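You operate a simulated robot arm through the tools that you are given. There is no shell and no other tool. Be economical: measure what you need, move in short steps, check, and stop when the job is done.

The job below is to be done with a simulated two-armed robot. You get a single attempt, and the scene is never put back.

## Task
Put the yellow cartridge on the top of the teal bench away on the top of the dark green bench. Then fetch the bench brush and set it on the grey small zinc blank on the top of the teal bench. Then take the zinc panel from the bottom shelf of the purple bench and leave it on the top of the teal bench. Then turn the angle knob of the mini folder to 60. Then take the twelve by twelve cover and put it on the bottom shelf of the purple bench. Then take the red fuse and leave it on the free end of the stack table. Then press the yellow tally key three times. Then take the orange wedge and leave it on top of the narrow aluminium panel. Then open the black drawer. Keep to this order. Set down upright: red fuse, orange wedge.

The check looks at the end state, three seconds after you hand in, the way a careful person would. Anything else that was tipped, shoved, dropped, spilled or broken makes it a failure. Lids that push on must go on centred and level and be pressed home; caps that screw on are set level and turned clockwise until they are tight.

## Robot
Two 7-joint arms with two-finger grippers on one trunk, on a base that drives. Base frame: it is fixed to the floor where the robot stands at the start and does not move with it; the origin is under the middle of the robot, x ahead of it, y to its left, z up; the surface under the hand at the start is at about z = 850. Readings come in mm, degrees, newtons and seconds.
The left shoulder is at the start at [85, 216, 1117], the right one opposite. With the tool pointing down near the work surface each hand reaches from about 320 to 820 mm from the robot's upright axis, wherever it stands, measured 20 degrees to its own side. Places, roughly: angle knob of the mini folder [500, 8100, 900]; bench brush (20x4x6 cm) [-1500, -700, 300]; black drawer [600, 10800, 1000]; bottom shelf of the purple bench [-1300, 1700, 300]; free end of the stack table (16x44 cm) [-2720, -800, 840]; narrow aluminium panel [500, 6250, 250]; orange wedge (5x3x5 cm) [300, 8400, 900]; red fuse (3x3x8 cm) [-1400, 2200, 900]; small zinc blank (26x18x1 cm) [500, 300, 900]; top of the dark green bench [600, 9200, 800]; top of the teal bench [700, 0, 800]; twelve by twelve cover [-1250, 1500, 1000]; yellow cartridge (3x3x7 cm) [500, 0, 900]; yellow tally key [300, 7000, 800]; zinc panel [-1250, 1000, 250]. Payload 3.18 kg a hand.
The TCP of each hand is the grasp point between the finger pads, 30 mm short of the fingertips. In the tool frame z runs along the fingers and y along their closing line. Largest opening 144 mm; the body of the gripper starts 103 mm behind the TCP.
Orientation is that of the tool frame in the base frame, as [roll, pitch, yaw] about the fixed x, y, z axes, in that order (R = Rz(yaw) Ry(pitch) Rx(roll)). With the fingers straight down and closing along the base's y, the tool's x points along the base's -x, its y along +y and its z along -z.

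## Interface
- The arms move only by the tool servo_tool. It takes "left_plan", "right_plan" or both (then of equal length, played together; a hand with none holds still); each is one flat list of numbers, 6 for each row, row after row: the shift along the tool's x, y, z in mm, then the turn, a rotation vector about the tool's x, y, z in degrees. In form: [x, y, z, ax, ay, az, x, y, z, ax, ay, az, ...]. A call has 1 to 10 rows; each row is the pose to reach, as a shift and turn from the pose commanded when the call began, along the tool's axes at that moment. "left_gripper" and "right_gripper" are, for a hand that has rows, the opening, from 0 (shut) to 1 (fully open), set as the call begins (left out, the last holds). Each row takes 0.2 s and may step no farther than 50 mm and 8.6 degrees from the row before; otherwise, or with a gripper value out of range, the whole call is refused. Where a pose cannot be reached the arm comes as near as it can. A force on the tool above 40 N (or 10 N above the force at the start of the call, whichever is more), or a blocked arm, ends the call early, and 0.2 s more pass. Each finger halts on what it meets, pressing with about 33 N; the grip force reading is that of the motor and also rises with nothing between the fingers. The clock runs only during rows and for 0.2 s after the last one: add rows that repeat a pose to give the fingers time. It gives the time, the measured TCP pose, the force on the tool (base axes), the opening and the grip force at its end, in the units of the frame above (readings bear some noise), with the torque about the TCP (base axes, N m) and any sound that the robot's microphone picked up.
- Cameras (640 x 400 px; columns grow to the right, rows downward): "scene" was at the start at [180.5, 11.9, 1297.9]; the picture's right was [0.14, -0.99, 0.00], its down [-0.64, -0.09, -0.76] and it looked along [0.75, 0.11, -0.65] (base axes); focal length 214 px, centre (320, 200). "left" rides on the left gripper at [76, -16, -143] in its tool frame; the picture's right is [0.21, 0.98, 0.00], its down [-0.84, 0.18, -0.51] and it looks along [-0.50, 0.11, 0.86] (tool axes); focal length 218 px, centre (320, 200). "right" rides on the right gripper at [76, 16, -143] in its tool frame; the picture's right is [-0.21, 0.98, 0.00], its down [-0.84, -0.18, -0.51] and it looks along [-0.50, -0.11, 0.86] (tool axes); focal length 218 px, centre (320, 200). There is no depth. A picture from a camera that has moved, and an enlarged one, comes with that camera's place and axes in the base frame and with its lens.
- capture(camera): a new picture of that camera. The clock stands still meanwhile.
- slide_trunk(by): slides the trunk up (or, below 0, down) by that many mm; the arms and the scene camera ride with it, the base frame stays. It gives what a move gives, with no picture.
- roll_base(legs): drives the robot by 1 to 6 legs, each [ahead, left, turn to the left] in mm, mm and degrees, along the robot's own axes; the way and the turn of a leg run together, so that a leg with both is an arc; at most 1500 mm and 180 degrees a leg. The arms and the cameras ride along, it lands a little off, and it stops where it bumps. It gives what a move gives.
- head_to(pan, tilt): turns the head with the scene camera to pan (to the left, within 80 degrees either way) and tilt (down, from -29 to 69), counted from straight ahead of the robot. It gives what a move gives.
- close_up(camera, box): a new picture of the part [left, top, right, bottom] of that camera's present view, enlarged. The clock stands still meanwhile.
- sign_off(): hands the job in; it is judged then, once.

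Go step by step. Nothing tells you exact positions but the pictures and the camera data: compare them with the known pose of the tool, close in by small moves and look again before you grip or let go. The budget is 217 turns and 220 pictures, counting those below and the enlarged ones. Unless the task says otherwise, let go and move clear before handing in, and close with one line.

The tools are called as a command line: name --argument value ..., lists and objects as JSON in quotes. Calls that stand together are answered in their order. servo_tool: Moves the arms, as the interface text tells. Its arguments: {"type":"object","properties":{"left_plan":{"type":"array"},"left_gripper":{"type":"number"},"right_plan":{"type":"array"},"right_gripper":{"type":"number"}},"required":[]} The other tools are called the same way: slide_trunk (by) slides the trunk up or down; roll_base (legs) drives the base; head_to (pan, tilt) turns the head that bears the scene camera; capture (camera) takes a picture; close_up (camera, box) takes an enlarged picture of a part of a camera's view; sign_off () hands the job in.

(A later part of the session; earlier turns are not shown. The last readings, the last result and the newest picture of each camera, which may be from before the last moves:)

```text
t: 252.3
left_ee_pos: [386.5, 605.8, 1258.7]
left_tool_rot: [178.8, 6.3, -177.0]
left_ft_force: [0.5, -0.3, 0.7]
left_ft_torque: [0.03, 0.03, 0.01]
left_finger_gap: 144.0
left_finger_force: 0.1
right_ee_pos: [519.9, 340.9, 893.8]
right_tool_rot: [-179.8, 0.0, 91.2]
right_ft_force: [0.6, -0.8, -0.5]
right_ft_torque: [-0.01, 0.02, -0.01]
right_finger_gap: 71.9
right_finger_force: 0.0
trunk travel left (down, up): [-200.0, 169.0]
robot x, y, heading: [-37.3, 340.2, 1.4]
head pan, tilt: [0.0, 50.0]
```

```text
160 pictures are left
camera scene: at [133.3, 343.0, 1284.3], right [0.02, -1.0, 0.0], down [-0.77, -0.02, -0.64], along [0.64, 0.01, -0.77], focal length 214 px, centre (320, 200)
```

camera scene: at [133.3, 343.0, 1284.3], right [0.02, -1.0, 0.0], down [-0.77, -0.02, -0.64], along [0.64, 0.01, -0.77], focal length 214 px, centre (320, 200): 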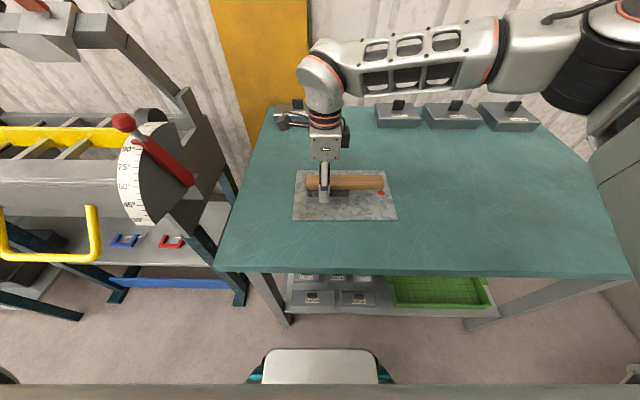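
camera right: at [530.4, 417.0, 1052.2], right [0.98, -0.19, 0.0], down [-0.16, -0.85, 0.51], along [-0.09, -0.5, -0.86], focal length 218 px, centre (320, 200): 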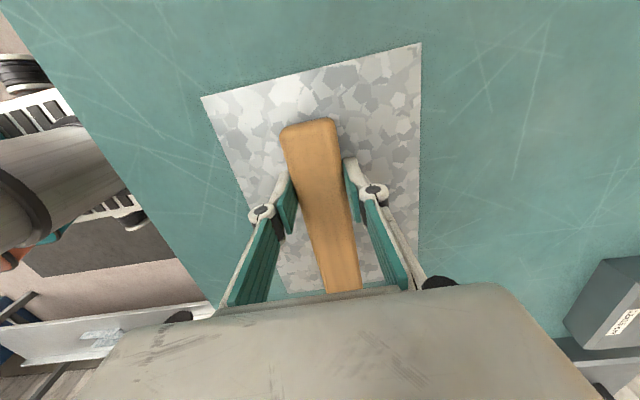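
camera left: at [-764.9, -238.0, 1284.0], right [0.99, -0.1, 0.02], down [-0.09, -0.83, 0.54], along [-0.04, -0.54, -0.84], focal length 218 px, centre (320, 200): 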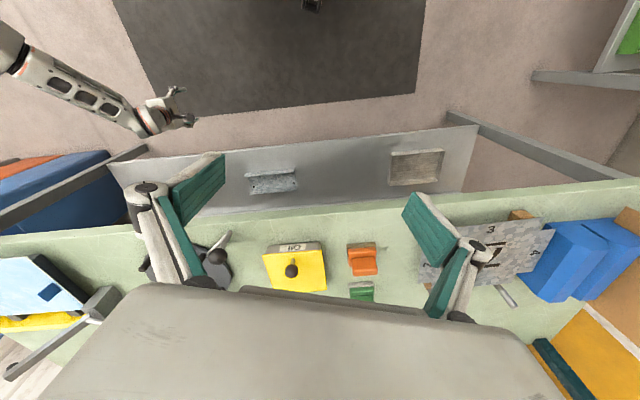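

servo_tool --right_plan '[0, 0, -45, 0, 0, 0, 0, 0, -90, 0, 0, 0, -25, -15, -125, 0, 0, 0, -55, -35, -155, 0, 0, 0, -90, -60, -165, 0, 0, 0, -130, -85, -165, 0, 0, 0, -165, -110, -165, 0, 0, 0]'

close_up --camera "scene" --box '[240, 120, 480, 270]'

```text
t: 253.9
left_ee_pos: [385.6, 603.8, 1260.5]
left_tool_rot: [178.8, 6.3, -177.1]
left_ft_force: [-1.0, -1.5, 0.8]
left_ft_torque: [0.05, -0.01, -0.01]
left_finger_gap: 144.0
left_finger_force: 0.1
right_ee_pos: [413.6, 170.3, 1059.4]
right_tool_rot: [180.0, -0.1, 91.2]
right_ft_force: [0.3, -0.2, 0.0]
right_ft_torque: [0.05, -0.02, -0.03]
right_finger_gap: 72.0
right_finger_force: 0.1
trunk travel left (down, up): [-200.0, 169.0]
robot x, y, heading: [-40.6, 342.7, 1.4]
head pan, tilt: [0.0, 50.0]
```

```text
2.67 times, centred on (360, 195) of scene
camera zoom: at [132.5, 341.8, 1284.7], right [0.02, -1.0, 0.0], down [-0.77, -0.02, -0.64], along [0.64, 0.01, -0.77], focal length 572 px, centre (213, 213)
```

zoom: 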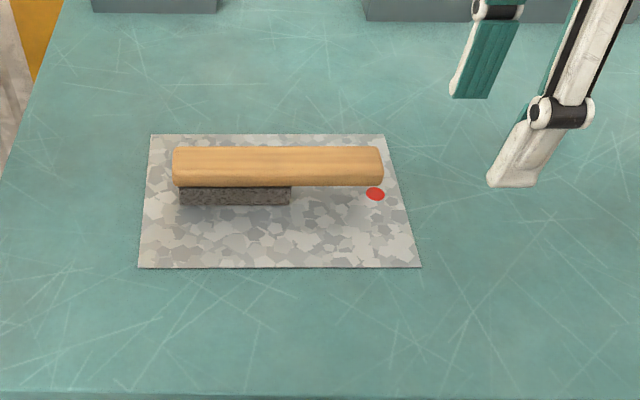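

The brush rests flat on the blank. Next the zinc panel: I back off, turn to face +y and look at the purple bench's end.

roll_base --legs '[[-420, 0, -1.2], [0, 0, 90], [0, 700, 0]]'

head_to --pan 10 --tilt 40

capture --camera "scene"

```text
t: 266.5
left_ee_pos: [-1424.6, 743.9, 1260.0]
left_tool_rot: [178.9, 6.1, -86.5]
left_ft_force: [-0.1, 0.5, 0.8]
left_ft_torque: [0.0, -0.03, 0.01]
left_finger_gap: 144.2
left_finger_force: 0.0
right_ee_pos: [-991.8, 776.2, 1059.2]
right_tool_rot: [179.9, 0.0, -178.2]
right_ft_force: [-0.1, 0.7, 0.5]
right_ft_torque: [0.02, 0.01, 0.03]
right_finger_gap: 72.2
right_finger_force: 0.0
trunk travel left (down, up): [-200.0, 169.0]
robot x, y, heading: [-1155.8, 322.3, 91.5]
head pan, tilt: [0.0, 50.0]
```

```text
t: 267.2
left_ee_pos: [-1424.4, 743.5, 1260.6]
left_tool_rot: [178.9, 6.3, -86.4]
left_ft_force: [0.0, 0.2, 0.2]
left_ft_torque: [0.02, -0.03, -0.01]
left_finger_gap: 143.9
left_finger_force: 0.0
right_ee_pos: [-991.2, 775.3, 1058.8]
right_tool_rot: [180.0, -0.1, -178.2]
right_ft_force: [-0.3, -0.4, 0.1]
right_ft_torque: [0.02, 0.01, 0.01]
right_finger_gap: 72.0
right_finger_force: 0.1
trunk travel left (down, up): [-200.0, 169.0]
robot x, y, heading: [-1153.3, 319.9, 91.9]
head pan, tilt: [10.0, 40.0]
```

```text
158 pictures are left
camera scene: at [-1173.7, 497.9, 1298.6], right [0.98, 0.2, 0.0], down [0.13, -0.63, -0.77], along [-0.16, 0.75, -0.64], focal length 214 px, centre (320, 200)
```

scene: 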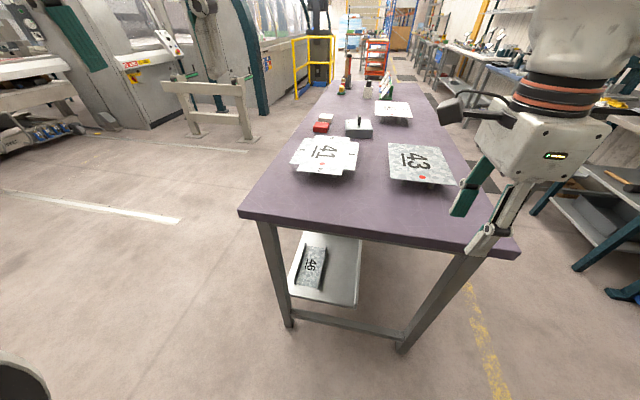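

close_up --camera "scene" --box '[240, 190, 480, 350]'

close_up --camera "scene" --box '[260, 60, 460, 190]'

```text
2.50 times, centred on (360, 270) of scene
camera zoom: at [-1173.7, 497.9, 1298.6], right [0.98, 0.2, 0.0], down [0.13, -0.63, -0.77], along [-0.16, 0.75, -0.64], focal length 536 px, centre (220, 25)
```

zoom: 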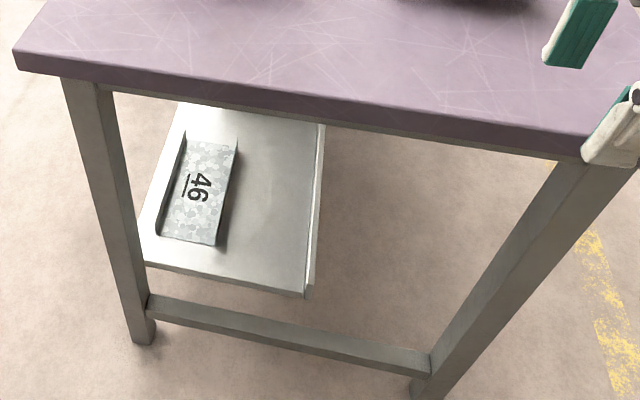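

```text
3.08 times, centred on (360, 125) of scene
camera zoom: at [-1173.7, 497.9, 1298.6], right [0.98, 0.2, 0.0], down [0.13, -0.63, -0.77], along [-0.16, 0.75, -0.64], focal length 660 px, centre (197, 431)
```

zoom: 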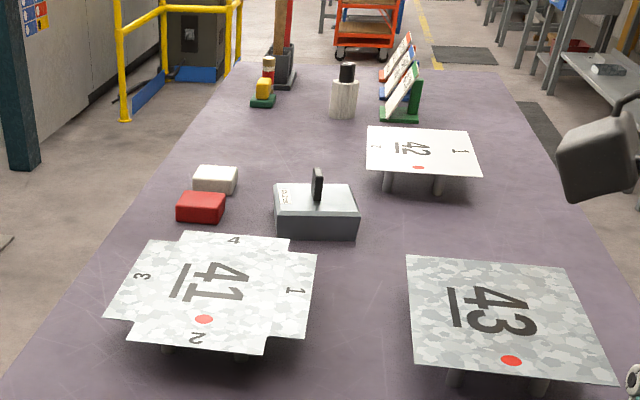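

Panel "46" is a zinc sheet with two upturned flanges on the lower shelf near [-1370, 1135]. I will grip it across the flanges with a forward-tilted right hand from the bench's end. First I shift left, lower the trunk and turn the wrist.

roll_base --legs '[[-180, 0, -1.9], [0, 390, 0]]'

slide_trunk --by -110

servo_tool --right_plan '[0, 0, 0, 0, 0, -8.5, 0, 0, 0, 0, 0, -17, 0, 0, 0, 0, 0, -25.5, 0, 0, 0, 0, 0, -34, 0, 0, 0, 0, 0, -42.5, 0, 0, 0, 0, 0, -51, 0, 0, 0, 0, 0, -59.5, 0, 0, 0, 0, 0, -68, 0, 0, 0, 0, 0, -76.5, 0, 0, 0, 0, 0, -85]' --right_gripper 1

capture --camera "scene"

```text
t: 272.2
left_ee_pos: [-1790.2, 573.8, 1261.4]
left_tool_rot: [178.9, 6.1, -88.5]
left_ft_force: [0.1, 0.9, -1.3]
left_ft_torque: [-0.02, -0.03, -0.01]
left_finger_gap: 144.0
left_finger_force: 0.1
right_ee_pos: [-1356.0, 591.3, 1060.1]
right_tool_rot: [180.0, -0.1, 179.6]
right_ft_force: [0.4, -0.3, 0.5]
right_ft_torque: [-0.01, -0.02, 0.03]
right_finger_gap: 72.0
right_finger_force: 0.1
trunk travel left (down, up): [-200.0, 169.0]
robot x, y, heading: [-1535.1, 139.7, 89.5]
head pan, tilt: [10.0, 40.0]
```

```text
t: 273.6
left_ee_pos: [-1789.1, 617.2, 1103.4]
left_tool_rot: [178.6, -1.9, -88.6]
left_ft_force: [-0.2, -0.3, 1.1]
left_ft_torque: [0.08, 0.06, -0.01]
left_finger_gap: 144.0
left_finger_force: 0.1
right_ee_pos: [-1355.9, 589.8, 951.6]
right_tool_rot: [179.6, -0.1, 179.7]
right_ft_force: [0.6, 0.2, 0.3]
right_ft_torque: [0.08, -0.03, -0.03]
right_finger_gap: 71.8
right_finger_force: 0.1
trunk travel left (down, up): [-90.0, 279.0]
robot x, y, heading: [-1538.2, 141.3, 89.6]
head pan, tilt: [10.0, 40.0]
```

```text
t: 275.9
left_ee_pos: [-1789.0, 619.1, 1100.6]
left_tool_rot: [178.6, -2.1, -88.5]
left_ft_force: [0.0, -0.3, 0.3]
left_ft_torque: [-0.01, 0.01, 0.04]
left_finger_gap: 144.0
left_finger_force: 0.2
right_ee_pos: [-1356.9, 590.6, 949.2]
right_tool_rot: [179.9, 0.1, -95.1]
right_ft_force: [-0.9, -0.5, 0.6]
right_ft_torque: [0.04, -0.01, -0.04]
right_finger_gap: 144.1
right_finger_force: 0.0
trunk travel left (down, up): [-90.0, 279.0]
robot x, y, heading: [-1534.4, 144.2, 89.8]
head pan, tilt: [10.0, 40.0]
```

```text
155 pictures are left
camera scene: at [-1547.7, 434.0, 1169.5], right [0.99, 0.17, 0.0], down [0.11, -0.63, -0.77], along [-0.13, 0.76, -0.64], focal length 214 px, centre (320, 200)
```

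scene: 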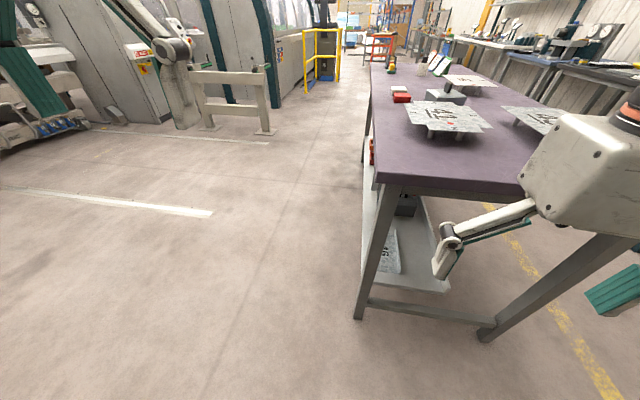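

servo_tool --right_plan '[0, 0, 48, 0, 0, -5, 0, 0, 96, 0, 0, -5, 0, 0, 144, 0, 0, -5, 0, 0, 192, 0, 0, -5, 0, 0, 240, 0, 0, -5]'

servo_tool --right_plan '[-18, -1, 38, 0, -4.8, 0, -36, -2, 76, 0, -9.6, 0, -54, -3, 114, 0, -14.4, 0, -72, -4, 152, 0, -19.2, 0, -90, -5, 190, 0, -24, 0, -108, -6, 228, 0, -28.8, 0, -126, -7, 266, 0, -33.6, 0, -144, -8, 304, 0, -38.4, 0, -160, -9, 340, 0, -43, 0, -178, -9, 370, 0, -48, 0]'

capture --camera "scene"

capture --camera "right"

```text
t: 277.1
left_ee_pos: [-1789.3, 618.4, 1101.4]
left_tool_rot: [178.5, -2.2, -88.4]
left_ft_force: [-0.1, 0.3, -0.4]
left_ft_torque: [-0.01, -0.03, 0.01]
left_finger_gap: 143.9
left_finger_force: 0.2
right_ee_pos: [-1354.2, 592.6, 710.0]
right_tool_rot: [179.9, 0.1, -90.3]
right_ft_force: [-0.3, 0.7, -0.4]
right_ft_torque: [-0.01, -0.02, 0.0]
right_finger_gap: 143.8
right_finger_force: 0.1
trunk travel left (down, up): [-90.0, 279.0]
robot x, y, heading: [-1536.1, 139.9, 89.8]
head pan, tilt: [10.0, 40.0]
```

```text
t: 279.4
left_ee_pos: [-1787.8, 615.9, 1102.3]
left_tool_rot: [178.5, -2.0, -88.5]
left_ft_force: [0.5, -0.9, -0.2]
left_ft_torque: [0.12, 0.0, 0.02]
left_finger_gap: 143.9
left_finger_force: 0.0
right_ee_pos: [-1450.1, 844.5, 280.9]
right_tool_rot: [-179.4, 39.2, -88.6]
right_ft_force: [0.1, -1.6, -0.3]
right_ft_torque: [0.18, 0.01, 0.0]
right_finger_gap: 144.1
right_finger_force: 0.0
right hand out of reach, approached as far as the arm can: row 5, 6, 7, 8, 9, 10
trunk travel left (down, up): [-90.0, 279.0]
robot x, y, heading: [-1537.7, 140.3, 89.6]
head pan, tilt: [10.0, 40.0]
stopped in row 10 (right hand): the arm was blocked; the commanded pose is now the measured one
```

```text
154 pictures are left
camera scene: at [-1546.9, 431.9, 1170.2], right [0.99, 0.17, 0.0], down [0.11, -0.63, -0.77], along [-0.13, 0.76, -0.64], focal length 214 px, centre (320, 200)
```

scene: 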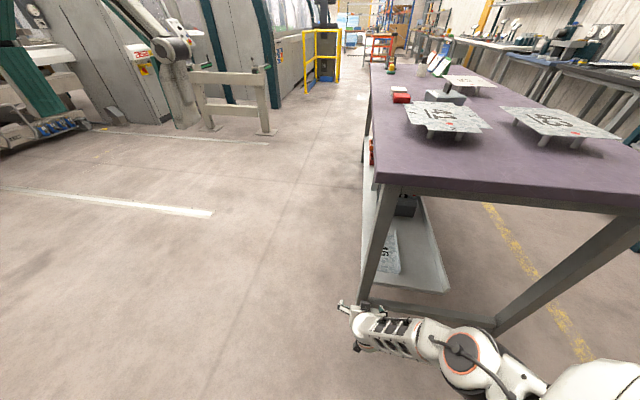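

```text
153 pictures are left
camera right: at [-1463.6, 694.2, 342.9], right [-0.98, 0.15, 0.12], down [0.17, 0.33, 0.93], along [0.09, 0.93, -0.35], focal length 218 px, centre (320, 200)
```

right: 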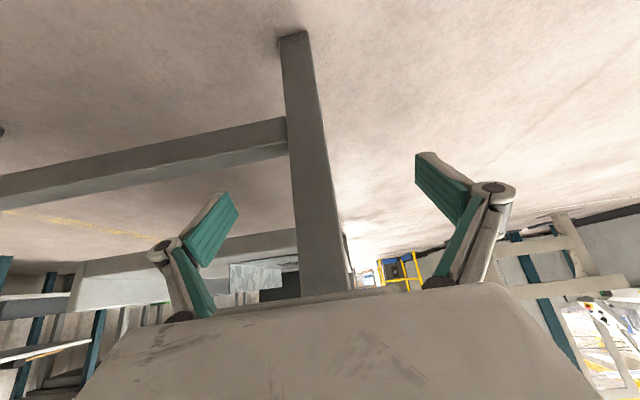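

The forward-tilted pose is out of reach. Better: use the left hand straight down from the bench's left side and pinch the left flange. I first back off and lift the right hand out of the way.

roll_base --legs '[[-250, -50, 0]]'

servo_tool --right_plan '[20, 0, -40, 0, 8, 0, 40, 0, -80, 0, 16, 0, 60, 0, -120, 0, 24, 0, 80, 0, -160, 0, 32, 0, 100, 0, -200, 0, 39, 0]'

capture --camera "scene"

```text
t: 281.3
left_ee_pos: [-1740.1, 366.6, 1101.1]
left_tool_rot: [178.7, -2.0, -88.6]
left_ft_force: [0.0, 0.0, 0.7]
left_ft_torque: [0.0, 0.0, -0.01]
left_finger_gap: 143.9
left_finger_force: 0.0
right_ee_pos: [-1397.2, 598.8, 282.6]
right_tool_rot: [-179.2, 39.6, -88.8]
right_ft_force: [0.4, 0.4, 0.1]
right_ft_torque: [0.0, 0.02, 0.01]
right_finger_gap: 144.2
right_finger_force: 0.1
trunk travel left (down, up): [-90.0, 279.0]
robot x, y, heading: [-1483.9, -111.7, 89.6]
head pan, tilt: [10.0, 40.0]
```

```text
t: 282.5
left_ee_pos: [-1738.8, 368.1, 1100.6]
left_tool_rot: [178.7, -2.2, -88.6]
left_ft_force: [-0.1, -0.1, 0.5]
left_ft_torque: [0.01, -0.01, 0.0]
left_finger_gap: 144.0
left_finger_force: 0.1
right_ee_pos: [-1395.4, 391.8, 371.5]
right_tool_rot: [-179.3, 0.4, -89.4]
right_ft_force: [-0.6, -0.1, -0.5]
right_ft_torque: [0.02, 0.02, 0.02]
right_finger_gap: 144.1
right_finger_force: 0.0
trunk travel left (down, up): [-90.0, 279.0]
robot x, y, heading: [-1487.9, -111.9, 89.7]
head pan, tilt: [10.0, 40.0]
```

```text
152 pictures are left
camera scene: at [-1498.2, 182.6, 1169.6], right [0.99, 0.17, 0.0], down [0.11, -0.63, -0.77], along [-0.13, 0.76, -0.64], focal length 214 px, centre (320, 200)
```

scene: 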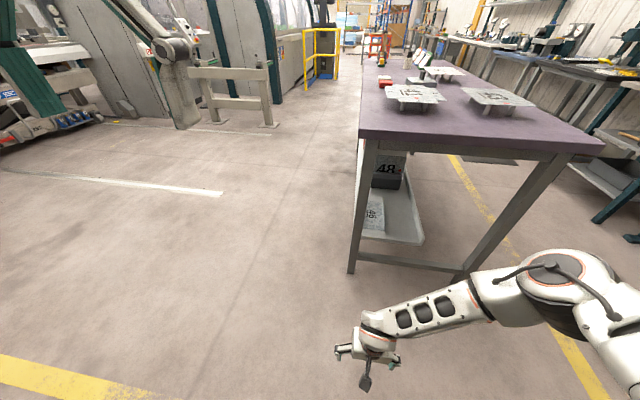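

servo_tool --right_plan '[0, -9, -48, 0, 0, 0, 0, -18, -96, 0, 0, 0, 0, -27, -144, 0, 0, 0, 0, -36, -192, 0, 0, 0, 0, -45, -240, 0, 0, 0, 0, -54, -288, 0, 0, 0, 0, -63, -336, 0, 0, 0, 0, -72, -384, 0, 0, 0, 0, -81, -432, 0, 0, 0, 0, -90, -480, 0, 0, 0]'

servo_tool --right_plan '[0, 0, -48, 0, 0, 0, 0, 0, -96, 0, 0, 0, 0, 0, -144, 0, 0, 0, 0, 0, -190, 0, 0, 0]'

close_up --camera "scene" --box '[330, 120, 450, 270]'

```text
t: 284.7
left_ee_pos: [-1740.5, 368.2, 1100.7]
left_tool_rot: [178.8, -2.0, -88.6]
left_ft_force: [0.2, -0.5, -0.1]
left_ft_torque: [0.02, -0.01, -0.01]
left_finger_gap: 144.0
left_finger_force: 0.0
right_ee_pos: [-1314.0, 388.7, 852.8]
right_tool_rot: [-179.3, 0.7, -89.2]
right_ft_force: [0.3, -0.3, 0.5]
right_ft_torque: [0.01, -0.01, -0.01]
right_finger_gap: 144.3
right_finger_force: 0.1
trunk travel left (down, up): [-90.0, 279.0]
robot x, y, heading: [-1485.3, -107.8, 89.5]
head pan, tilt: [10.0, 40.0]
```

```text
t: 285.7
left_ee_pos: [-1740.5, 367.2, 1102.2]
left_tool_rot: [178.7, -2.1, -88.5]
left_ft_force: [-0.3, -0.8, 0.8]
left_ft_torque: [0.05, -0.03, -0.04]
left_finger_gap: 143.9
left_finger_force: 0.1
right_ee_pos: [-1315.7, 385.7, 1045.8]
right_tool_rot: [-179.3, 0.7, -89.3]
right_ft_force: [-0.1, -0.7, 0.4]
right_ft_torque: [0.02, 0.01, 0.02]
right_finger_gap: 144.2
right_finger_force: 0.1
trunk travel left (down, up): [-90.0, 279.0]
robot x, y, heading: [-1485.9, -111.1, 89.6]
head pan, tilt: [10.0, 40.0]
```

```text
2.67 times, centred on (390, 195) of scene
camera zoom: at [-1498.5, 182.0, 1169.9], right [0.99, 0.17, 0.0], down [0.11, -0.63, -0.77], along [-0.13, 0.76, -0.64], focal length 572 px, centre (133, 213)
```

zoom: 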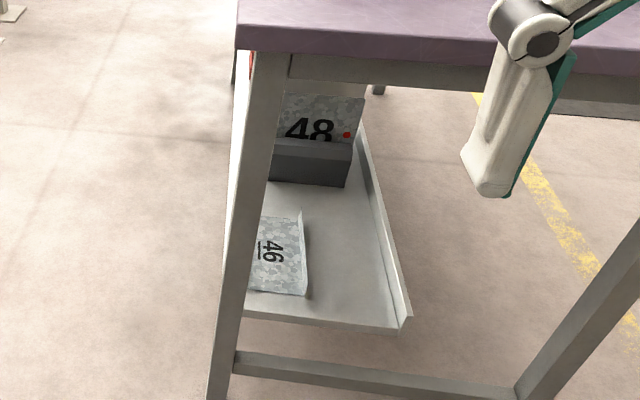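

There is also a panel "48" standing in a holder further in. I move to the bench's left side to see both clearly.

roll_base --legs '[[0, 420, 0], [580, 0, 0], [0, 0, -30]]'

head_to --pan -20 --tilt 45

capture --camera "scene"

```text
t: 294.3
left_ee_pos: [-1890.7, 1017.8, 1100.5]
left_tool_rot: [178.6, -2.1, -117.8]
left_ft_force: [0.2, -0.9, 0.0]
left_ft_torque: [0.0, 0.0, 0.01]
left_finger_gap: 144.2
left_finger_force: 0.0
right_ee_pos: [-1509.2, 826.6, 1044.1]
right_tool_rot: [-179.4, 0.7, -118.7]
right_ft_force: [0.5, 0.7, 0.4]
right_ft_torque: [0.0, 0.02, 0.0]
right_finger_gap: 144.0
right_finger_force: 0.0
trunk travel left (down, up): [-90.0, 279.0]
robot x, y, heading: [-1903.4, 478.1, 60.3]
head pan, tilt: [10.0, 40.0]
```

```text
t: 295.2
left_ee_pos: [-1890.4, 1018.7, 1099.8]
left_tool_rot: [178.7, -2.1, -117.8]
left_ft_force: [-1.0, -0.3, -1.2]
left_ft_torque: [0.01, 0.0, 0.01]
left_finger_gap: 144.0
left_finger_force: 0.0
right_ee_pos: [-1509.5, 827.3, 1044.4]
right_tool_rot: [-179.3, 0.6, -118.6]
right_ft_force: [-0.2, -0.9, 0.1]
right_ft_torque: [0.01, 0.01, 0.0]
right_finger_gap: 144.3
right_finger_force: 0.1
trunk travel left (down, up): [-90.0, 279.0]
robot x, y, heading: [-1902.5, 477.2, 60.1]
head pan, tilt: [-20.0, 45.0]
```

```text
150 pictures are left
camera scene: at [-1736.1, 711.4, 1162.2], right [0.65, -0.76, 0.0], down [-0.54, -0.46, -0.71], along [0.54, 0.46, -0.71], focal length 214 px, centre (320, 200)
```

scene: 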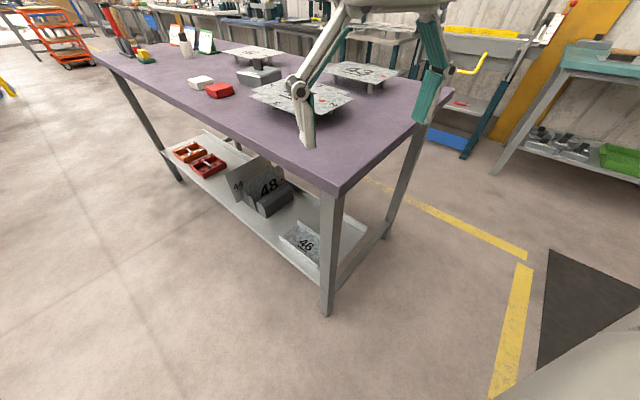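

close_up --camera "scene" --box '[150, 120, 370, 300]'

```text
2.22 times, centred on (260, 210) of scene
camera zoom: at [-1736.1, 711.4, 1162.2], right [0.65, -0.76, 0.0], down [-0.54, -0.46, -0.71], along [0.54, 0.46, -0.71], focal length 477 px, centre (453, 178)
```

zoom: 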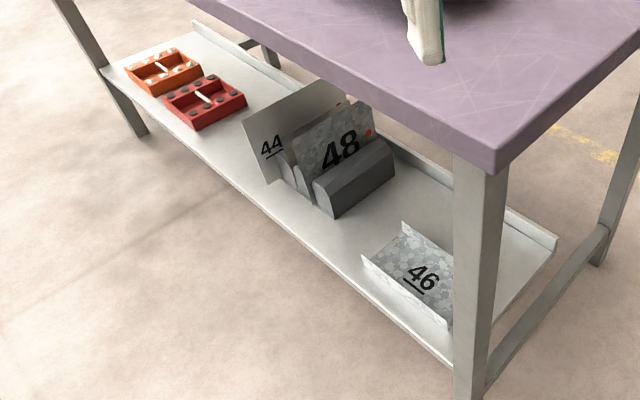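

46 lies at the near end with low upturned flanges, matching the given place best. I lower the left hand outside the bench's left side, toward the height of its left flange.

slide_trunk --by -40

servo_tool --left_plan '[-10, -3, 45, 0, 0, -3, -20, -6, 90, 0, 0, -6, -30, -9, 135, 0, 0, -9, -40, -12, 180, 0, 0, -12, -50, -15, 225, 0, 0, -15, -60, -18, 270, 0, 0, -18, -70, -21, 315, 0, 0, -21, -80, -24, 360, 0, 0, -24, -90, -27, 405, 0, 0, -26, -100, -30, 450, 0, 0, -28]'

capture --camera "scene"

```text
t: 296.1
left_ee_pos: [-1878.1, 1038.5, 1024.2]
left_tool_rot: [178.7, -8.4, -117.7]
left_ft_force: [0.9, 0.7, 0.3]
left_ft_torque: [0.13, -0.04, 0.0]
left_finger_gap: 144.0
left_finger_force: 0.0
right_ee_pos: [-1510.3, 824.6, 1006.5]
right_tool_rot: [-179.4, 0.9, -118.6]
right_ft_force: [-0.6, -0.2, 1.2]
right_ft_torque: [0.08, -0.03, 0.01]
right_finger_gap: 144.2
right_finger_force: 0.0
trunk travel left (down, up): [-50.0, 319.0]
robot x, y, heading: [-1905.0, 474.5, 60.1]
head pan, tilt: [-20.0, 45.0]
```

```text
t: 298.3
left_ee_pos: [-1845.0, 1060.6, 559.7]
left_tool_rot: [174.7, -6.9, -89.5]
left_ft_force: [-0.4, 0.2, 0.1]
left_ft_torque: [0.01, 0.03, 0.02]
left_finger_gap: 144.0
left_finger_force: 0.1
right_ee_pos: [-1509.4, 828.5, 1002.5]
right_tool_rot: [-179.3, 0.5, -118.6]
right_ft_force: [0.4, 0.1, 0.5]
right_ft_torque: [-0.03, -0.02, 0.02]
right_finger_gap: 144.0
right_finger_force: 0.1
trunk travel left (down, up): [-50.0, 319.0]
robot x, y, heading: [-1903.2, 476.1, 60.4]
head pan, tilt: [-20.0, 45.0]
```

```text
148 pictures are left
camera scene: at [-1715.5, 747.6, 1108.6], right [0.65, -0.76, 0.0], down [-0.54, -0.46, -0.71], along [0.54, 0.46, -0.71], focal length 214 px, centre (320, 200)
```

scene: 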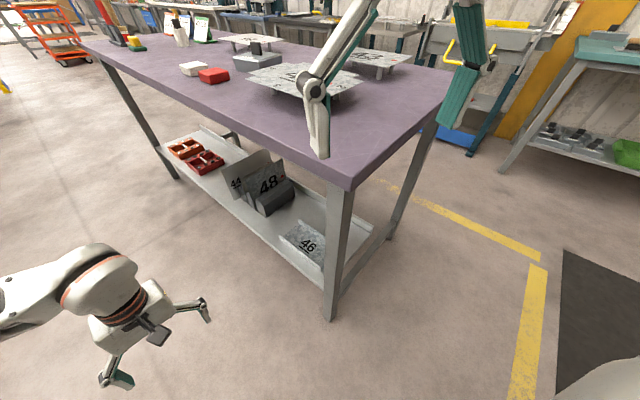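

servo_tool --left_plan '[0, 0, 0, 2.6, -3.5, 0, 0, 0, 0, 5.3, -6.9, 0]'

servo_tool --left_plan '[-14, -12, 38, 0, 0, 0, -28, -25, 76, 0, 0, 0, -42, -38, 114, 0, 0, 0, -56, -50, 152, 0, 0, 0, -70, -62, 190, 0, 0, 0, -82, -75, 220, 0, 0, 0]'

capture --camera "scene"

capture --camera "left"

```text
t: 298.9
left_ee_pos: [-1846.2, 1060.8, 560.2]
left_tool_rot: [-180.0, 0.1, -89.9]
left_ft_force: [-0.3, -0.5, 0.4]
left_ft_torque: [0.02, 0.0, -0.02]
left_finger_gap: 144.0
left_finger_force: 0.0
right_ee_pos: [-1510.5, 826.7, 1004.1]
right_tool_rot: [-179.3, 0.6, -118.6]
right_ft_force: [0.5, 0.0, 0.4]
right_ft_torque: [0.01, -0.03, -0.02]
right_finger_gap: 143.9
right_finger_force: 0.0
trunk travel left (down, up): [-50.0, 319.0]
robot x, y, heading: [-1902.9, 475.9, 60.1]
head pan, tilt: [-20.0, 45.0]
```

```text
t: 300.3
left_ee_pos: [-1768.6, 1140.9, 340.3]
left_tool_rot: [179.9, 0.0, -89.7]
left_ft_force: [0.5, 1.4, -0.3]
left_ft_torque: [-0.06, -0.01, -0.03]
left_finger_gap: 143.9
left_finger_force: 0.0
right_ee_pos: [-1509.1, 827.2, 1002.6]
right_tool_rot: [-179.3, 0.6, -118.6]
right_ft_force: [-0.5, 0.7, 0.0]
right_ft_torque: [-0.05, 0.01, 0.01]
right_finger_gap: 144.2
right_finger_force: 0.1
trunk travel left (down, up): [-50.0, 319.0]
robot x, y, heading: [-1902.3, 475.5, 60.2]
head pan, tilt: [-20.0, 45.0]
```

```text
147 pictures are left
camera scene: at [-1715.4, 747.3, 1108.7], right [0.65, -0.76, 0.0], down [-0.54, -0.46, -0.71], along [0.54, 0.46, -0.71], focal length 214 px, centre (320, 200)
```

scene: 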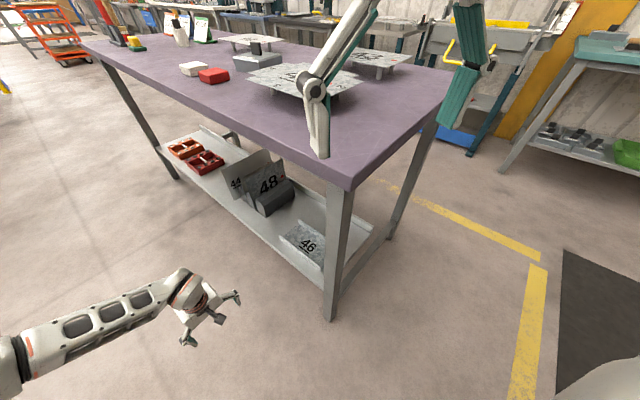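

```text
146 pictures are left
camera left: at [-1752.9, 1065.3, 483.2], right [-0.98, -0.21, 0.0], down [-0.18, 0.84, 0.51], along [-0.11, 0.5, -0.86], focal length 218 px, centre (320, 200)
```

left: 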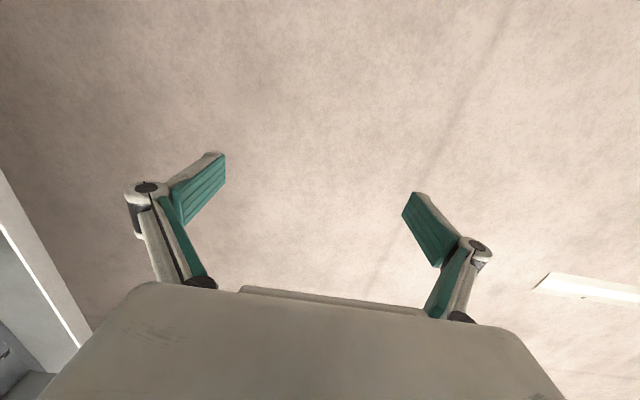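

The reach is good. I raise the tips above flange height, narrow the opening and drive toward the bench.

servo_tool --left_plan '[0, 0, -35, 0, 0, 0, 0, 0, -35, 0, 0, 0]' --left_gripper 0.45

roll_base --legs '[[129, -225, 0]]'

capture --camera "left"

capture --camera "scene"

```text
t: 300.9
left_ee_pos: [-1768.8, 1142.0, 376.0]
left_tool_rot: [-180.0, 0.0, -89.8]
left_ft_force: [-0.4, -0.4, 0.0]
left_ft_torque: [-0.01, 0.01, 0.02]
left_finger_gap: 64.9
left_finger_force: 0.0
right_ee_pos: [-1508.7, 827.2, 1003.1]
right_tool_rot: [-179.3, 0.5, -118.5]
right_ft_force: [-0.5, 0.1, 0.4]
right_ft_torque: [-0.01, 0.01, 0.04]
right_finger_gap: 144.0
right_finger_force: 0.1
trunk travel left (down, up): [-50.0, 319.0]
robot x, y, heading: [-1901.0, 477.9, 60.1]
head pan, tilt: [-20.0, 45.0]
```

```text
t: 303.4
left_ee_pos: [-1513.2, 1144.8, 375.2]
left_tool_rot: [-179.9, 0.0, -89.7]
left_ft_force: [-0.4, -0.1, 0.0]
left_ft_torque: [-0.04, 0.02, 0.0]
left_finger_gap: 65.0
left_finger_force: 0.0
right_ee_pos: [-1253.3, 830.7, 1004.7]
right_tool_rot: [-179.3, 0.6, -118.6]
right_ft_force: [0.0, -0.1, 0.2]
right_ft_torque: [0.01, -0.01, 0.0]
right_finger_gap: 144.0
right_finger_force: 0.0
trunk travel left (down, up): [-50.0, 319.0]
robot x, y, heading: [-1645.6, 480.2, 60.6]
head pan, tilt: [-20.0, 45.0]
```

```text
145 pictures are left
camera left: at [-1497.9, 1068.8, 518.2], right [-0.98, -0.21, 0.0], down [-0.18, 0.84, 0.51], along [-0.11, 0.5, -0.86], focal length 218 px, centre (320, 200)
```

left: 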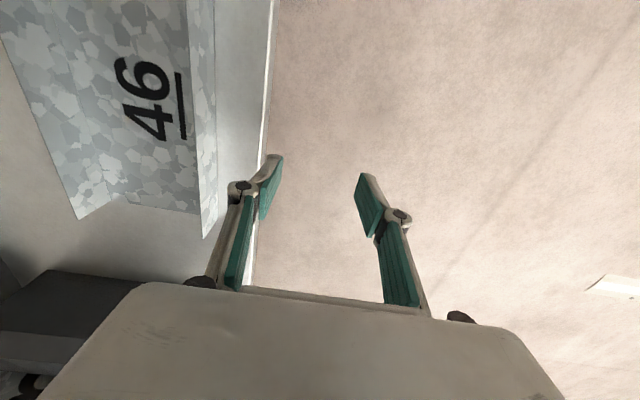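

```text
144 pictures are left
camera scene: at [-1460.4, 750.2, 1108.9], right [0.65, -0.76, 0.0], down [-0.54, -0.46, -0.71], along [0.54, 0.46, -0.71], focal length 214 px, centre (320, 200)
```

scene: 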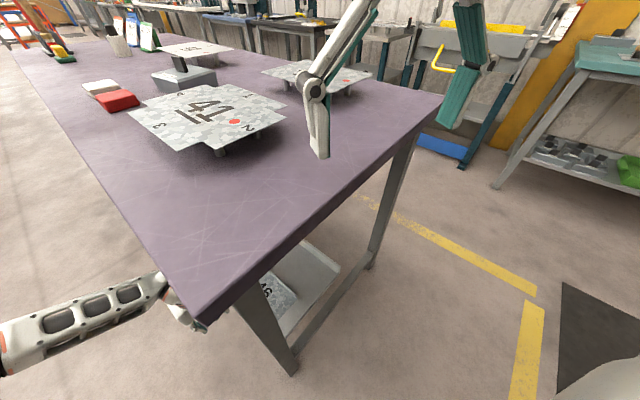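

Flange line at x ≈ -1400, panel middle y ≈ 1137. I drive the remaining 113 mm.

roll_base --legs '[[52, -96, 0]]'

capture --camera "left"

```text
t: 304.9
left_ee_pos: [-1403.6, 1141.4, 375.9]
left_tool_rot: [180.0, 0.0, -89.9]
left_ft_force: [0.0, -0.3, 0.2]
left_ft_torque: [0.03, -0.01, 0.04]
left_finger_gap: 64.6
left_finger_force: 0.0
right_ee_pos: [-1145.2, 824.8, 1004.0]
right_tool_rot: [-179.3, 0.6, -118.7]
right_ft_force: [-1.1, 1.2, 0.4]
right_ft_torque: [-0.03, 0.0, 0.02]
right_finger_gap: 144.0
right_finger_force: 0.0
trunk travel left (down, up): [-50.0, 319.0]
robot x, y, heading: [-1539.5, 471.4, 60.0]
head pan, tilt: [-20.0, 45.0]
```

```text
143 pictures are left
camera left: at [-1387.5, 1064.1, 518.2], right [-0.98, -0.21, 0.0], down [-0.18, 0.84, 0.51], along [-0.11, 0.5, -0.86], focal length 218 px, centre (320, 200)
```

left: 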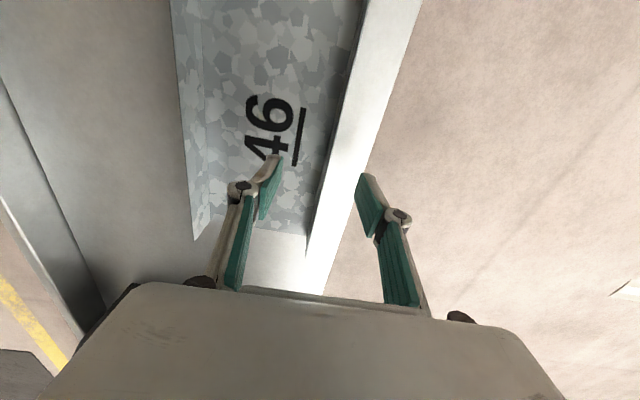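

The flange is between the fingers. I lower until just above the shelf and close.

servo_tool --left_plan '[0, 0, 20, 0, 0, 0, 0, 0, 35, 0, 0, 0, 0, 0, 43, 0, 0, 0, 0, 0, 48, 0, 0, 0]'

capture --camera "left"

```text
t: 305.9
left_ee_pos: [-1401.5, 1140.8, 331.3]
left_tool_rot: [-179.8, 0.1, -90.0]
left_ft_force: [1.7, -2.6, 12.7]
left_ft_torque: [-0.11, -0.52, -0.14]
left_finger_gap: 68.6
left_finger_force: 1.7
right_ee_pos: [-1144.4, 823.4, 1006.2]
right_tool_rot: [-179.2, 0.7, -118.8]
right_ft_force: [0.2, 0.5, 0.2]
right_ft_torque: [-0.02, -0.03, 0.04]
right_finger_gap: 143.9
right_finger_force: 0.1
trunk travel left (down, up): [-50.0, 319.0]
robot x, y, heading: [-1535.9, 475.5, 60.3]
head pan, tilt: [-20.0, 45.0]
```

```text
142 pictures are left
camera left: at [-1385.5, 1064.5, 472.8], right [-0.98, -0.21, 0.0], down [-0.18, 0.84, 0.51], along [-0.1, 0.5, -0.86], focal length 218 px, centre (320, 200)
```

left: 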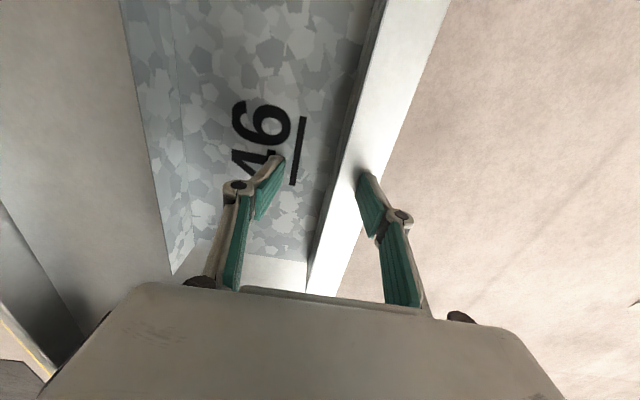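

The tips just touch; I raise 3 mm and close on the flange.

servo_tool --left_plan '[0, 0, -3, 0, 0, 0, 0, 0, -3, 0, 0, 0, 0, 0, -3, 0, 0, 0, 0, 0, -3, 0, 0, 0]' --left_gripper 0

capture --camera "left"

```text
t: 306.9
left_ee_pos: [-1403.5, 1140.9, 329.7]
left_tool_rot: [179.9, 0.0, -89.8]
left_ft_force: [-2.4, 2.0, 7.7]
left_ft_torque: [0.94, 0.07, 0.22]
left_finger_gap: 6.1
left_finger_force: 33.1
right_ee_pos: [-1145.0, 823.9, 1004.4]
right_tool_rot: [-179.3, 0.6, -118.7]
right_ft_force: [-0.2, -0.1, 0.8]
right_ft_torque: [0.01, -0.01, 0.01]
right_finger_gap: 144.0
right_finger_force: 0.0
trunk travel left (down, up): [-50.0, 319.0]
robot x, y, heading: [-1540.8, 473.8, 59.9]
head pan, tilt: [-20.0, 45.0]
```

```text
141 pictures are left
camera left: at [-1387.2, 1064.7, 473.0], right [-0.98, -0.21, 0.0], down [-0.18, 0.84, 0.51], along [-0.11, 0.5, -0.86], focal length 218 px, centre (320, 200)
```

left: 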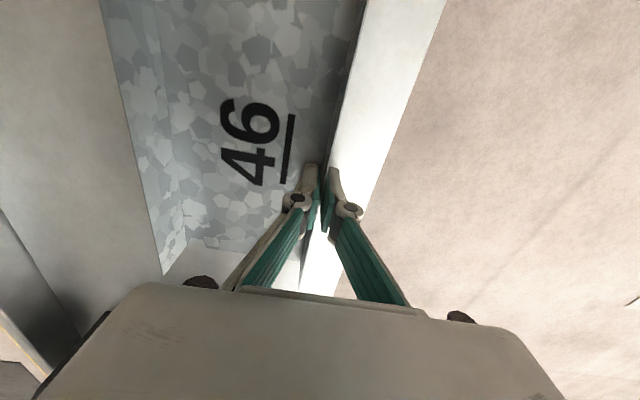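

The flange is gripped. I lift slightly and check that the panel stays level.

servo_tool --left_plan '[0, 0, -10, 0, 0, 0, 0, 0, -20, 0, 0, 0, 0, 0, -35, 0, 0, 0, 0, 0, -45, 0, 0, 0]'

capture --camera "left"

```text
t: 307.9
left_ee_pos: [-1403.3, 1140.9, 374.7]
left_tool_rot: [-179.9, 0.1, -89.8]
left_ft_force: [0.5, 0.8, -2.7]
left_ft_torque: [0.09, 0.18, 0.01]
left_finger_gap: 5.7
left_finger_force: 33.3
right_ee_pos: [-1144.7, 824.6, 1003.3]
right_tool_rot: [-179.3, 0.7, -118.7]
right_ft_force: [0.6, 0.2, -0.2]
right_ft_torque: [0.01, 0.03, -0.03]
right_finger_gap: 143.9
right_finger_force: 0.1
trunk travel left (down, up): [-50.0, 319.0]
robot x, y, heading: [-1537.8, 474.3, 60.4]
head pan, tilt: [-20.0, 45.0]
```

```text
140 pictures are left
camera left: at [-1387.5, 1063.6, 518.0], right [-0.98, -0.21, 0.0], down [-0.18, 0.84, 0.51], along [-0.11, 0.5, -0.86], focal length 218 px, centre (320, 200)
```

left: 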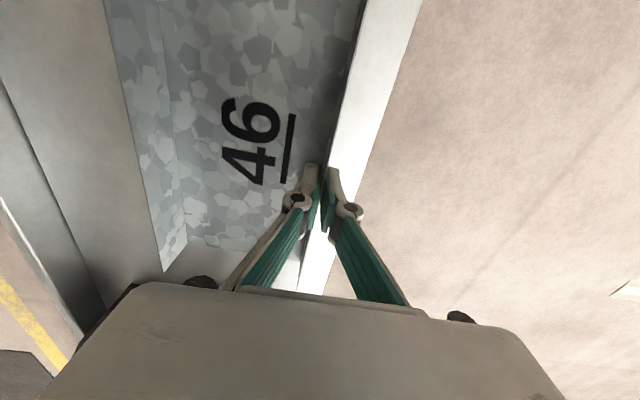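

The panel hangs level and light. I drive straight out to the left (-x), then lift.

roll_base --legs '[[-210, 365, 0]]'

capture --camera "scene"

```text
t: 311.7
left_ee_pos: [-1827.3, 1135.6, 375.9]
left_tool_rot: [-179.9, 0.0, -89.9]
left_ft_force: [0.3, -0.3, -2.6]
left_ft_torque: [0.05, 0.15, -0.02]
left_finger_gap: 6.1
left_finger_force: 33.6
right_ee_pos: [-1568.3, 820.6, 1003.9]
right_tool_rot: [-179.3, 0.6, -118.7]
right_ft_force: [-0.4, 0.6, 0.0]
right_ft_torque: [0.01, -0.02, 0.01]
right_finger_gap: 144.0
right_finger_force: 0.1
trunk travel left (down, up): [-50.0, 319.0]
robot x, y, heading: [-1963.8, 469.6, 60.3]
head pan, tilt: [-20.0, 45.0]
```

```text
139 pictures are left
camera scene: at [-1774.1, 741.3, 1108.9], right [0.65, -0.76, 0.0], down [-0.54, -0.46, -0.71], along [0.54, 0.46, -0.71], focal length 214 px, centre (320, 200)
```

scene: 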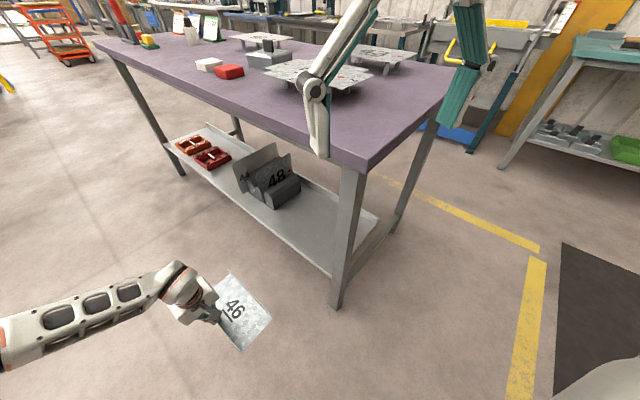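

servo_tool --left_plan '[12, 7, -45, 0, 0, 0, 24, 14, -90, 0, 0, 0, 36, 21, -135, 0, 0, 0, 48, 28, -180, 0, 0, 0, 60, 35, -225, 0, 0, 0, 72, 42, -270, 0, 0, 0, 84, 49, -315, 0, 0, 0, 96, 56, -360, 0, 0, 0, 108, 63, -405, 0, 0, 0, 120, 70, -450, 0, 0, 0]'

slide_trunk --by 150

capture --camera "left"

```text
t: 313.9
left_ee_pos: [-1898.5, 1013.8, 825.1]
left_tool_rot: [180.0, 0.0, -90.0]
left_ft_force: [0.2, -0.2, -4.0]
left_ft_torque: [0.05, 0.17, 0.0]
left_finger_gap: 6.1
left_finger_force: 33.3
right_ee_pos: [-1568.1, 819.3, 1003.7]
right_tool_rot: [-179.3, 0.7, -118.7]
right_ft_force: [-0.5, 0.1, 0.1]
right_ft_torque: [0.02, -0.01, -0.04]
right_finger_gap: 144.0
right_finger_force: 0.0
trunk travel left (down, up): [-50.0, 319.0]
robot x, y, heading: [-1960.4, 471.7, 60.1]
head pan, tilt: [-20.0, 45.0]
```

```text
t: 315.7
left_ee_pos: [-1897.1, 1016.3, 973.3]
left_tool_rot: [179.9, -0.2, -89.9]
left_ft_force: [0.4, 0.1, -3.1]
left_ft_torque: [0.05, 0.19, 0.0]
left_finger_gap: 6.2
left_finger_force: 33.1
right_ee_pos: [-1567.3, 821.9, 1152.7]
right_tool_rot: [-179.2, 0.4, -118.7]
right_ft_force: [0.4, 0.4, -1.1]
right_ft_torque: [-0.07, 0.06, -0.05]
right_finger_gap: 144.1
right_finger_force: 0.1
trunk travel left (down, up): [-200.0, 169.0]
robot x, y, heading: [-1963.2, 474.6, 60.0]
head pan, tilt: [-20.0, 45.0]
```

```text
138 pictures are left
camera left: at [-1880.1, 940.5, 1116.5], right [-0.98, -0.21, 0.0], down [-0.18, 0.84, 0.51], along [-0.11, 0.49, -0.86], focal length 218 px, centre (320, 200)
```

left: 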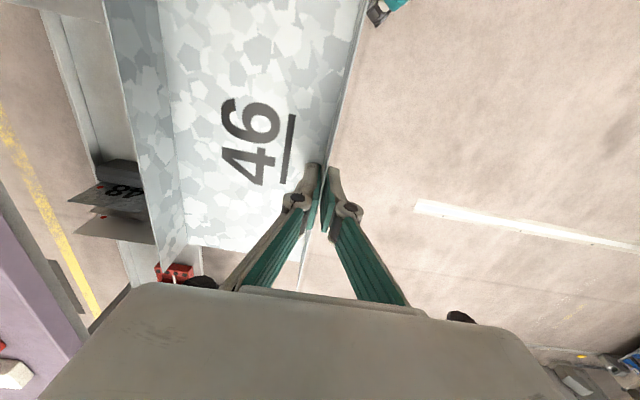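

I carry it to the teal bench: turn to face +x, shift toward the middle of the free floor and drive ahead.

roll_base --legs '[[-150, 0, 0], [0, 0, -60], [0, -430, 0], [1450, 0, 0]]'

head_to --pan 0 --tilt 40

capture --camera "scene"

```text
t: 330.5
left_ee_pos: [-74.5, 73.6, 975.7]
left_tool_rot: [180.0, -0.1, -151.8]
left_ft_force: [0.2, 0.6, -2.9]
left_ft_torque: [0.16, 0.06, 0.01]
left_finger_gap: 6.3
left_finger_force: 32.8
right_ee_pos: [-92.8, -309.7, 1154.2]
right_tool_rot: [-179.3, 0.6, 179.3]
right_ft_force: [0.3, 0.2, 0.6]
right_ft_torque: [-0.01, 0.03, 0.02]
right_finger_gap: 143.8
right_finger_force: 0.0
trunk travel left (down, up): [-200.0, 169.0]
robot x, y, heading: [-587.8, -130.5, -1.7]
head pan, tilt: [-20.0, 45.0]
```

```text
t: 331.3
left_ee_pos: [-75.8, 73.6, 975.4]
left_tool_rot: [-180.0, 0.0, -151.8]
left_ft_force: [0.1, -0.4, -4.0]
left_ft_torque: [0.16, 0.04, -0.01]
left_finger_gap: 6.1
left_finger_force: 33.2
right_ee_pos: [-93.1, -309.3, 1153.2]
right_tool_rot: [-179.4, 0.6, 179.3]
right_ft_force: [-0.7, -0.4, -0.3]
right_ft_torque: [-0.02, 0.01, -0.01]
right_finger_gap: 143.9
right_finger_force: 0.1
trunk travel left (down, up): [-200.0, 169.0]
robot x, y, heading: [-587.7, -125.8, -1.8]
head pan, tilt: [0.0, 40.0]
```

```text
137 pictures are left
camera scene: at [-404.9, -132.3, 1298.6], right [-0.03, -1.0, 0.0], down [-0.64, 0.02, -0.77], along [0.77, -0.02, -0.64], focal length 214 px, centre (320, 200)
```

scene: 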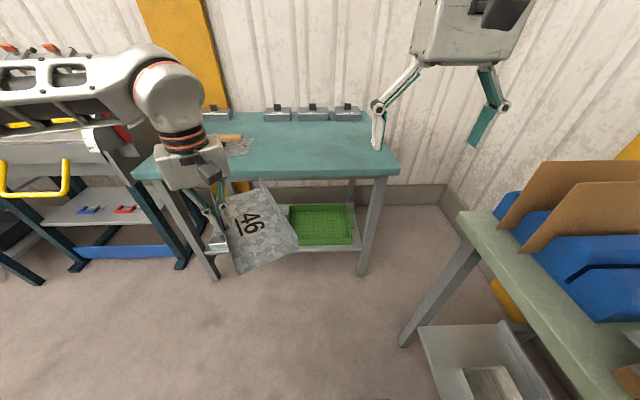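

roll_base --legs '[[0, 90, 1.8], [560, 0, 0]]'

servo_tool --left_plan '[0, 0, 0, 0, 0, 8, 0, 0, 0, 0, 0, 16, 0, 0, 0, 0, 0, 24, 0, 0, 0, 0, 0, 30]'

capture --camera "scene"

capture --camera "left"

```text
t: 335.5
left_ee_pos: [472.5, 181.8, 975.2]
left_tool_rot: [180.0, 0.0, -149.6]
left_ft_force: [-0.2, 0.3, -3.2]
left_ft_torque: [0.17, 0.07, 0.0]
left_finger_gap: 6.0
left_finger_force: 33.2
right_ee_pos: [470.2, -199.7, 1153.2]
right_tool_rot: [-179.3, 0.6, -178.5]
right_ft_force: [-0.3, -0.2, 0.4]
right_ft_torque: [0.0, -0.03, -0.03]
right_finger_gap: 144.0
right_finger_force: 0.0
trunk travel left (down, up): [-200.0, 169.0]
robot x, y, heading: [-31.0, -35.7, 0.7]
head pan, tilt: [0.0, 40.0]
```

```text
t: 336.5
left_ee_pos: [472.7, 184.0, 974.9]
left_tool_rot: [-180.0, 0.0, -179.8]
left_ft_force: [0.4, 0.2, -2.7]
left_ft_torque: [0.2, -0.06, 0.02]
left_finger_gap: 6.1
left_finger_force: 32.9
right_ee_pos: [469.9, -200.4, 1153.6]
right_tool_rot: [-179.3, 0.6, -178.6]
right_ft_force: [0.6, 0.0, 0.0]
right_ft_torque: [0.01, 0.0, -0.01]
right_finger_gap: 144.0
right_finger_force: 0.0
trunk travel left (down, up): [-200.0, 169.0]
robot x, y, heading: [-31.6, -37.2, 0.5]
head pan, tilt: [0.0, 40.0]
```

```text
136 pictures are left
camera scene: at [150.7, -33.7, 1298.6], right [0.01, -1.0, 0.0], down [-0.64, 0.0, -0.77], along [0.77, 0.01, -0.64], focal length 214 px, centre (320, 200)
```

scene: 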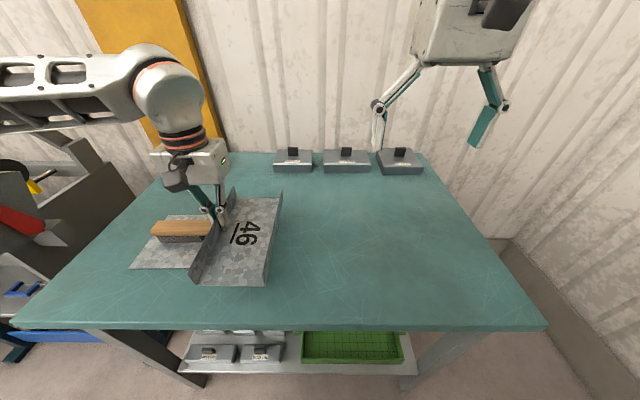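

```text
135 pictures are left
camera left: at [395.7, 166.7, 1117.8], right [-0.21, 0.98, 0.0], down [0.84, 0.18, 0.51], along [0.5, 0.11, -0.86], focal length 218 px, centre (320, 200)
```

left: 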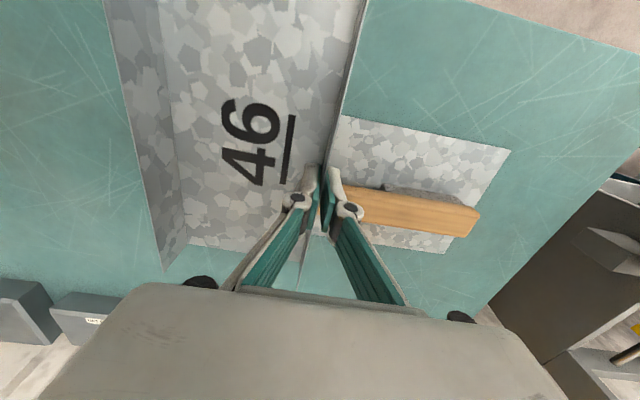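

I move the panel to the free middle area and lower it.

servo_tool --left_plan '[-5, -40, 0, 0, 0, 0, -10, -80, 0, 0, 0, 0, -15, -120, 0, 0, 0, 0, -20, -155, 10, 0, 0, 0, -20, -160, 50, 0, 0, 0, -20, -160, 76, 0, 0, 0]' --right_plan '[0, -30, 0, 0, 0, 0, 0, -60, 0, 0, 0, 0, 0, -90, 0, 0, 0, 0, 0, -110, 0, 0, 0, 0, 0, -110, 0, 0, 0, 0, 0, -110, 0, 0, 0, 0]'

capture --camera "scene"

```text
t: 337.9
left_ee_pos: [494.7, 21.9, 900.5]
left_tool_rot: [179.9, 0.0, -179.7]
left_ft_force: [-0.1, 0.0, -2.5]
left_ft_torque: [0.16, -0.08, 0.0]
left_finger_gap: 6.3
left_finger_force: 32.6
right_ee_pos: [472.6, -309.6, 1156.6]
right_tool_rot: [-179.6, 0.8, -178.9]
right_ft_force: [0.0, 0.8, 0.5]
right_ft_torque: [-0.04, -0.01, 0.01]
right_finger_gap: 144.1
right_finger_force: 0.2
trunk travel left (down, up): [-200.0, 169.0]
robot x, y, heading: [-34.7, -34.2, 0.3]
head pan, tilt: [0.0, 40.0]
```

```text
134 pictures are left
camera scene: at [150.3, -33.5, 1298.7], right [0.01, -1.0, 0.0], down [-0.64, 0.0, -0.77], along [0.77, 0.01, -0.64], focal length 214 px, centre (320, 200)
```

scene: 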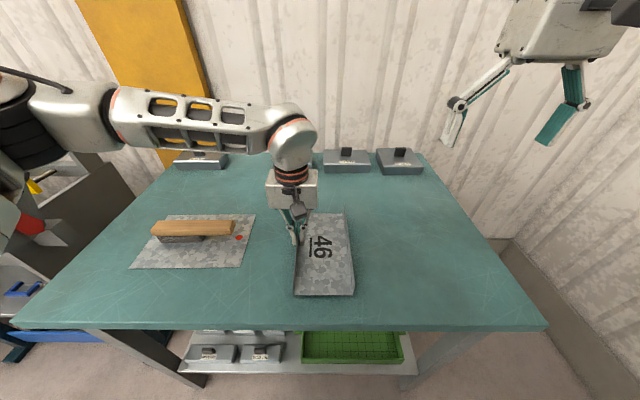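

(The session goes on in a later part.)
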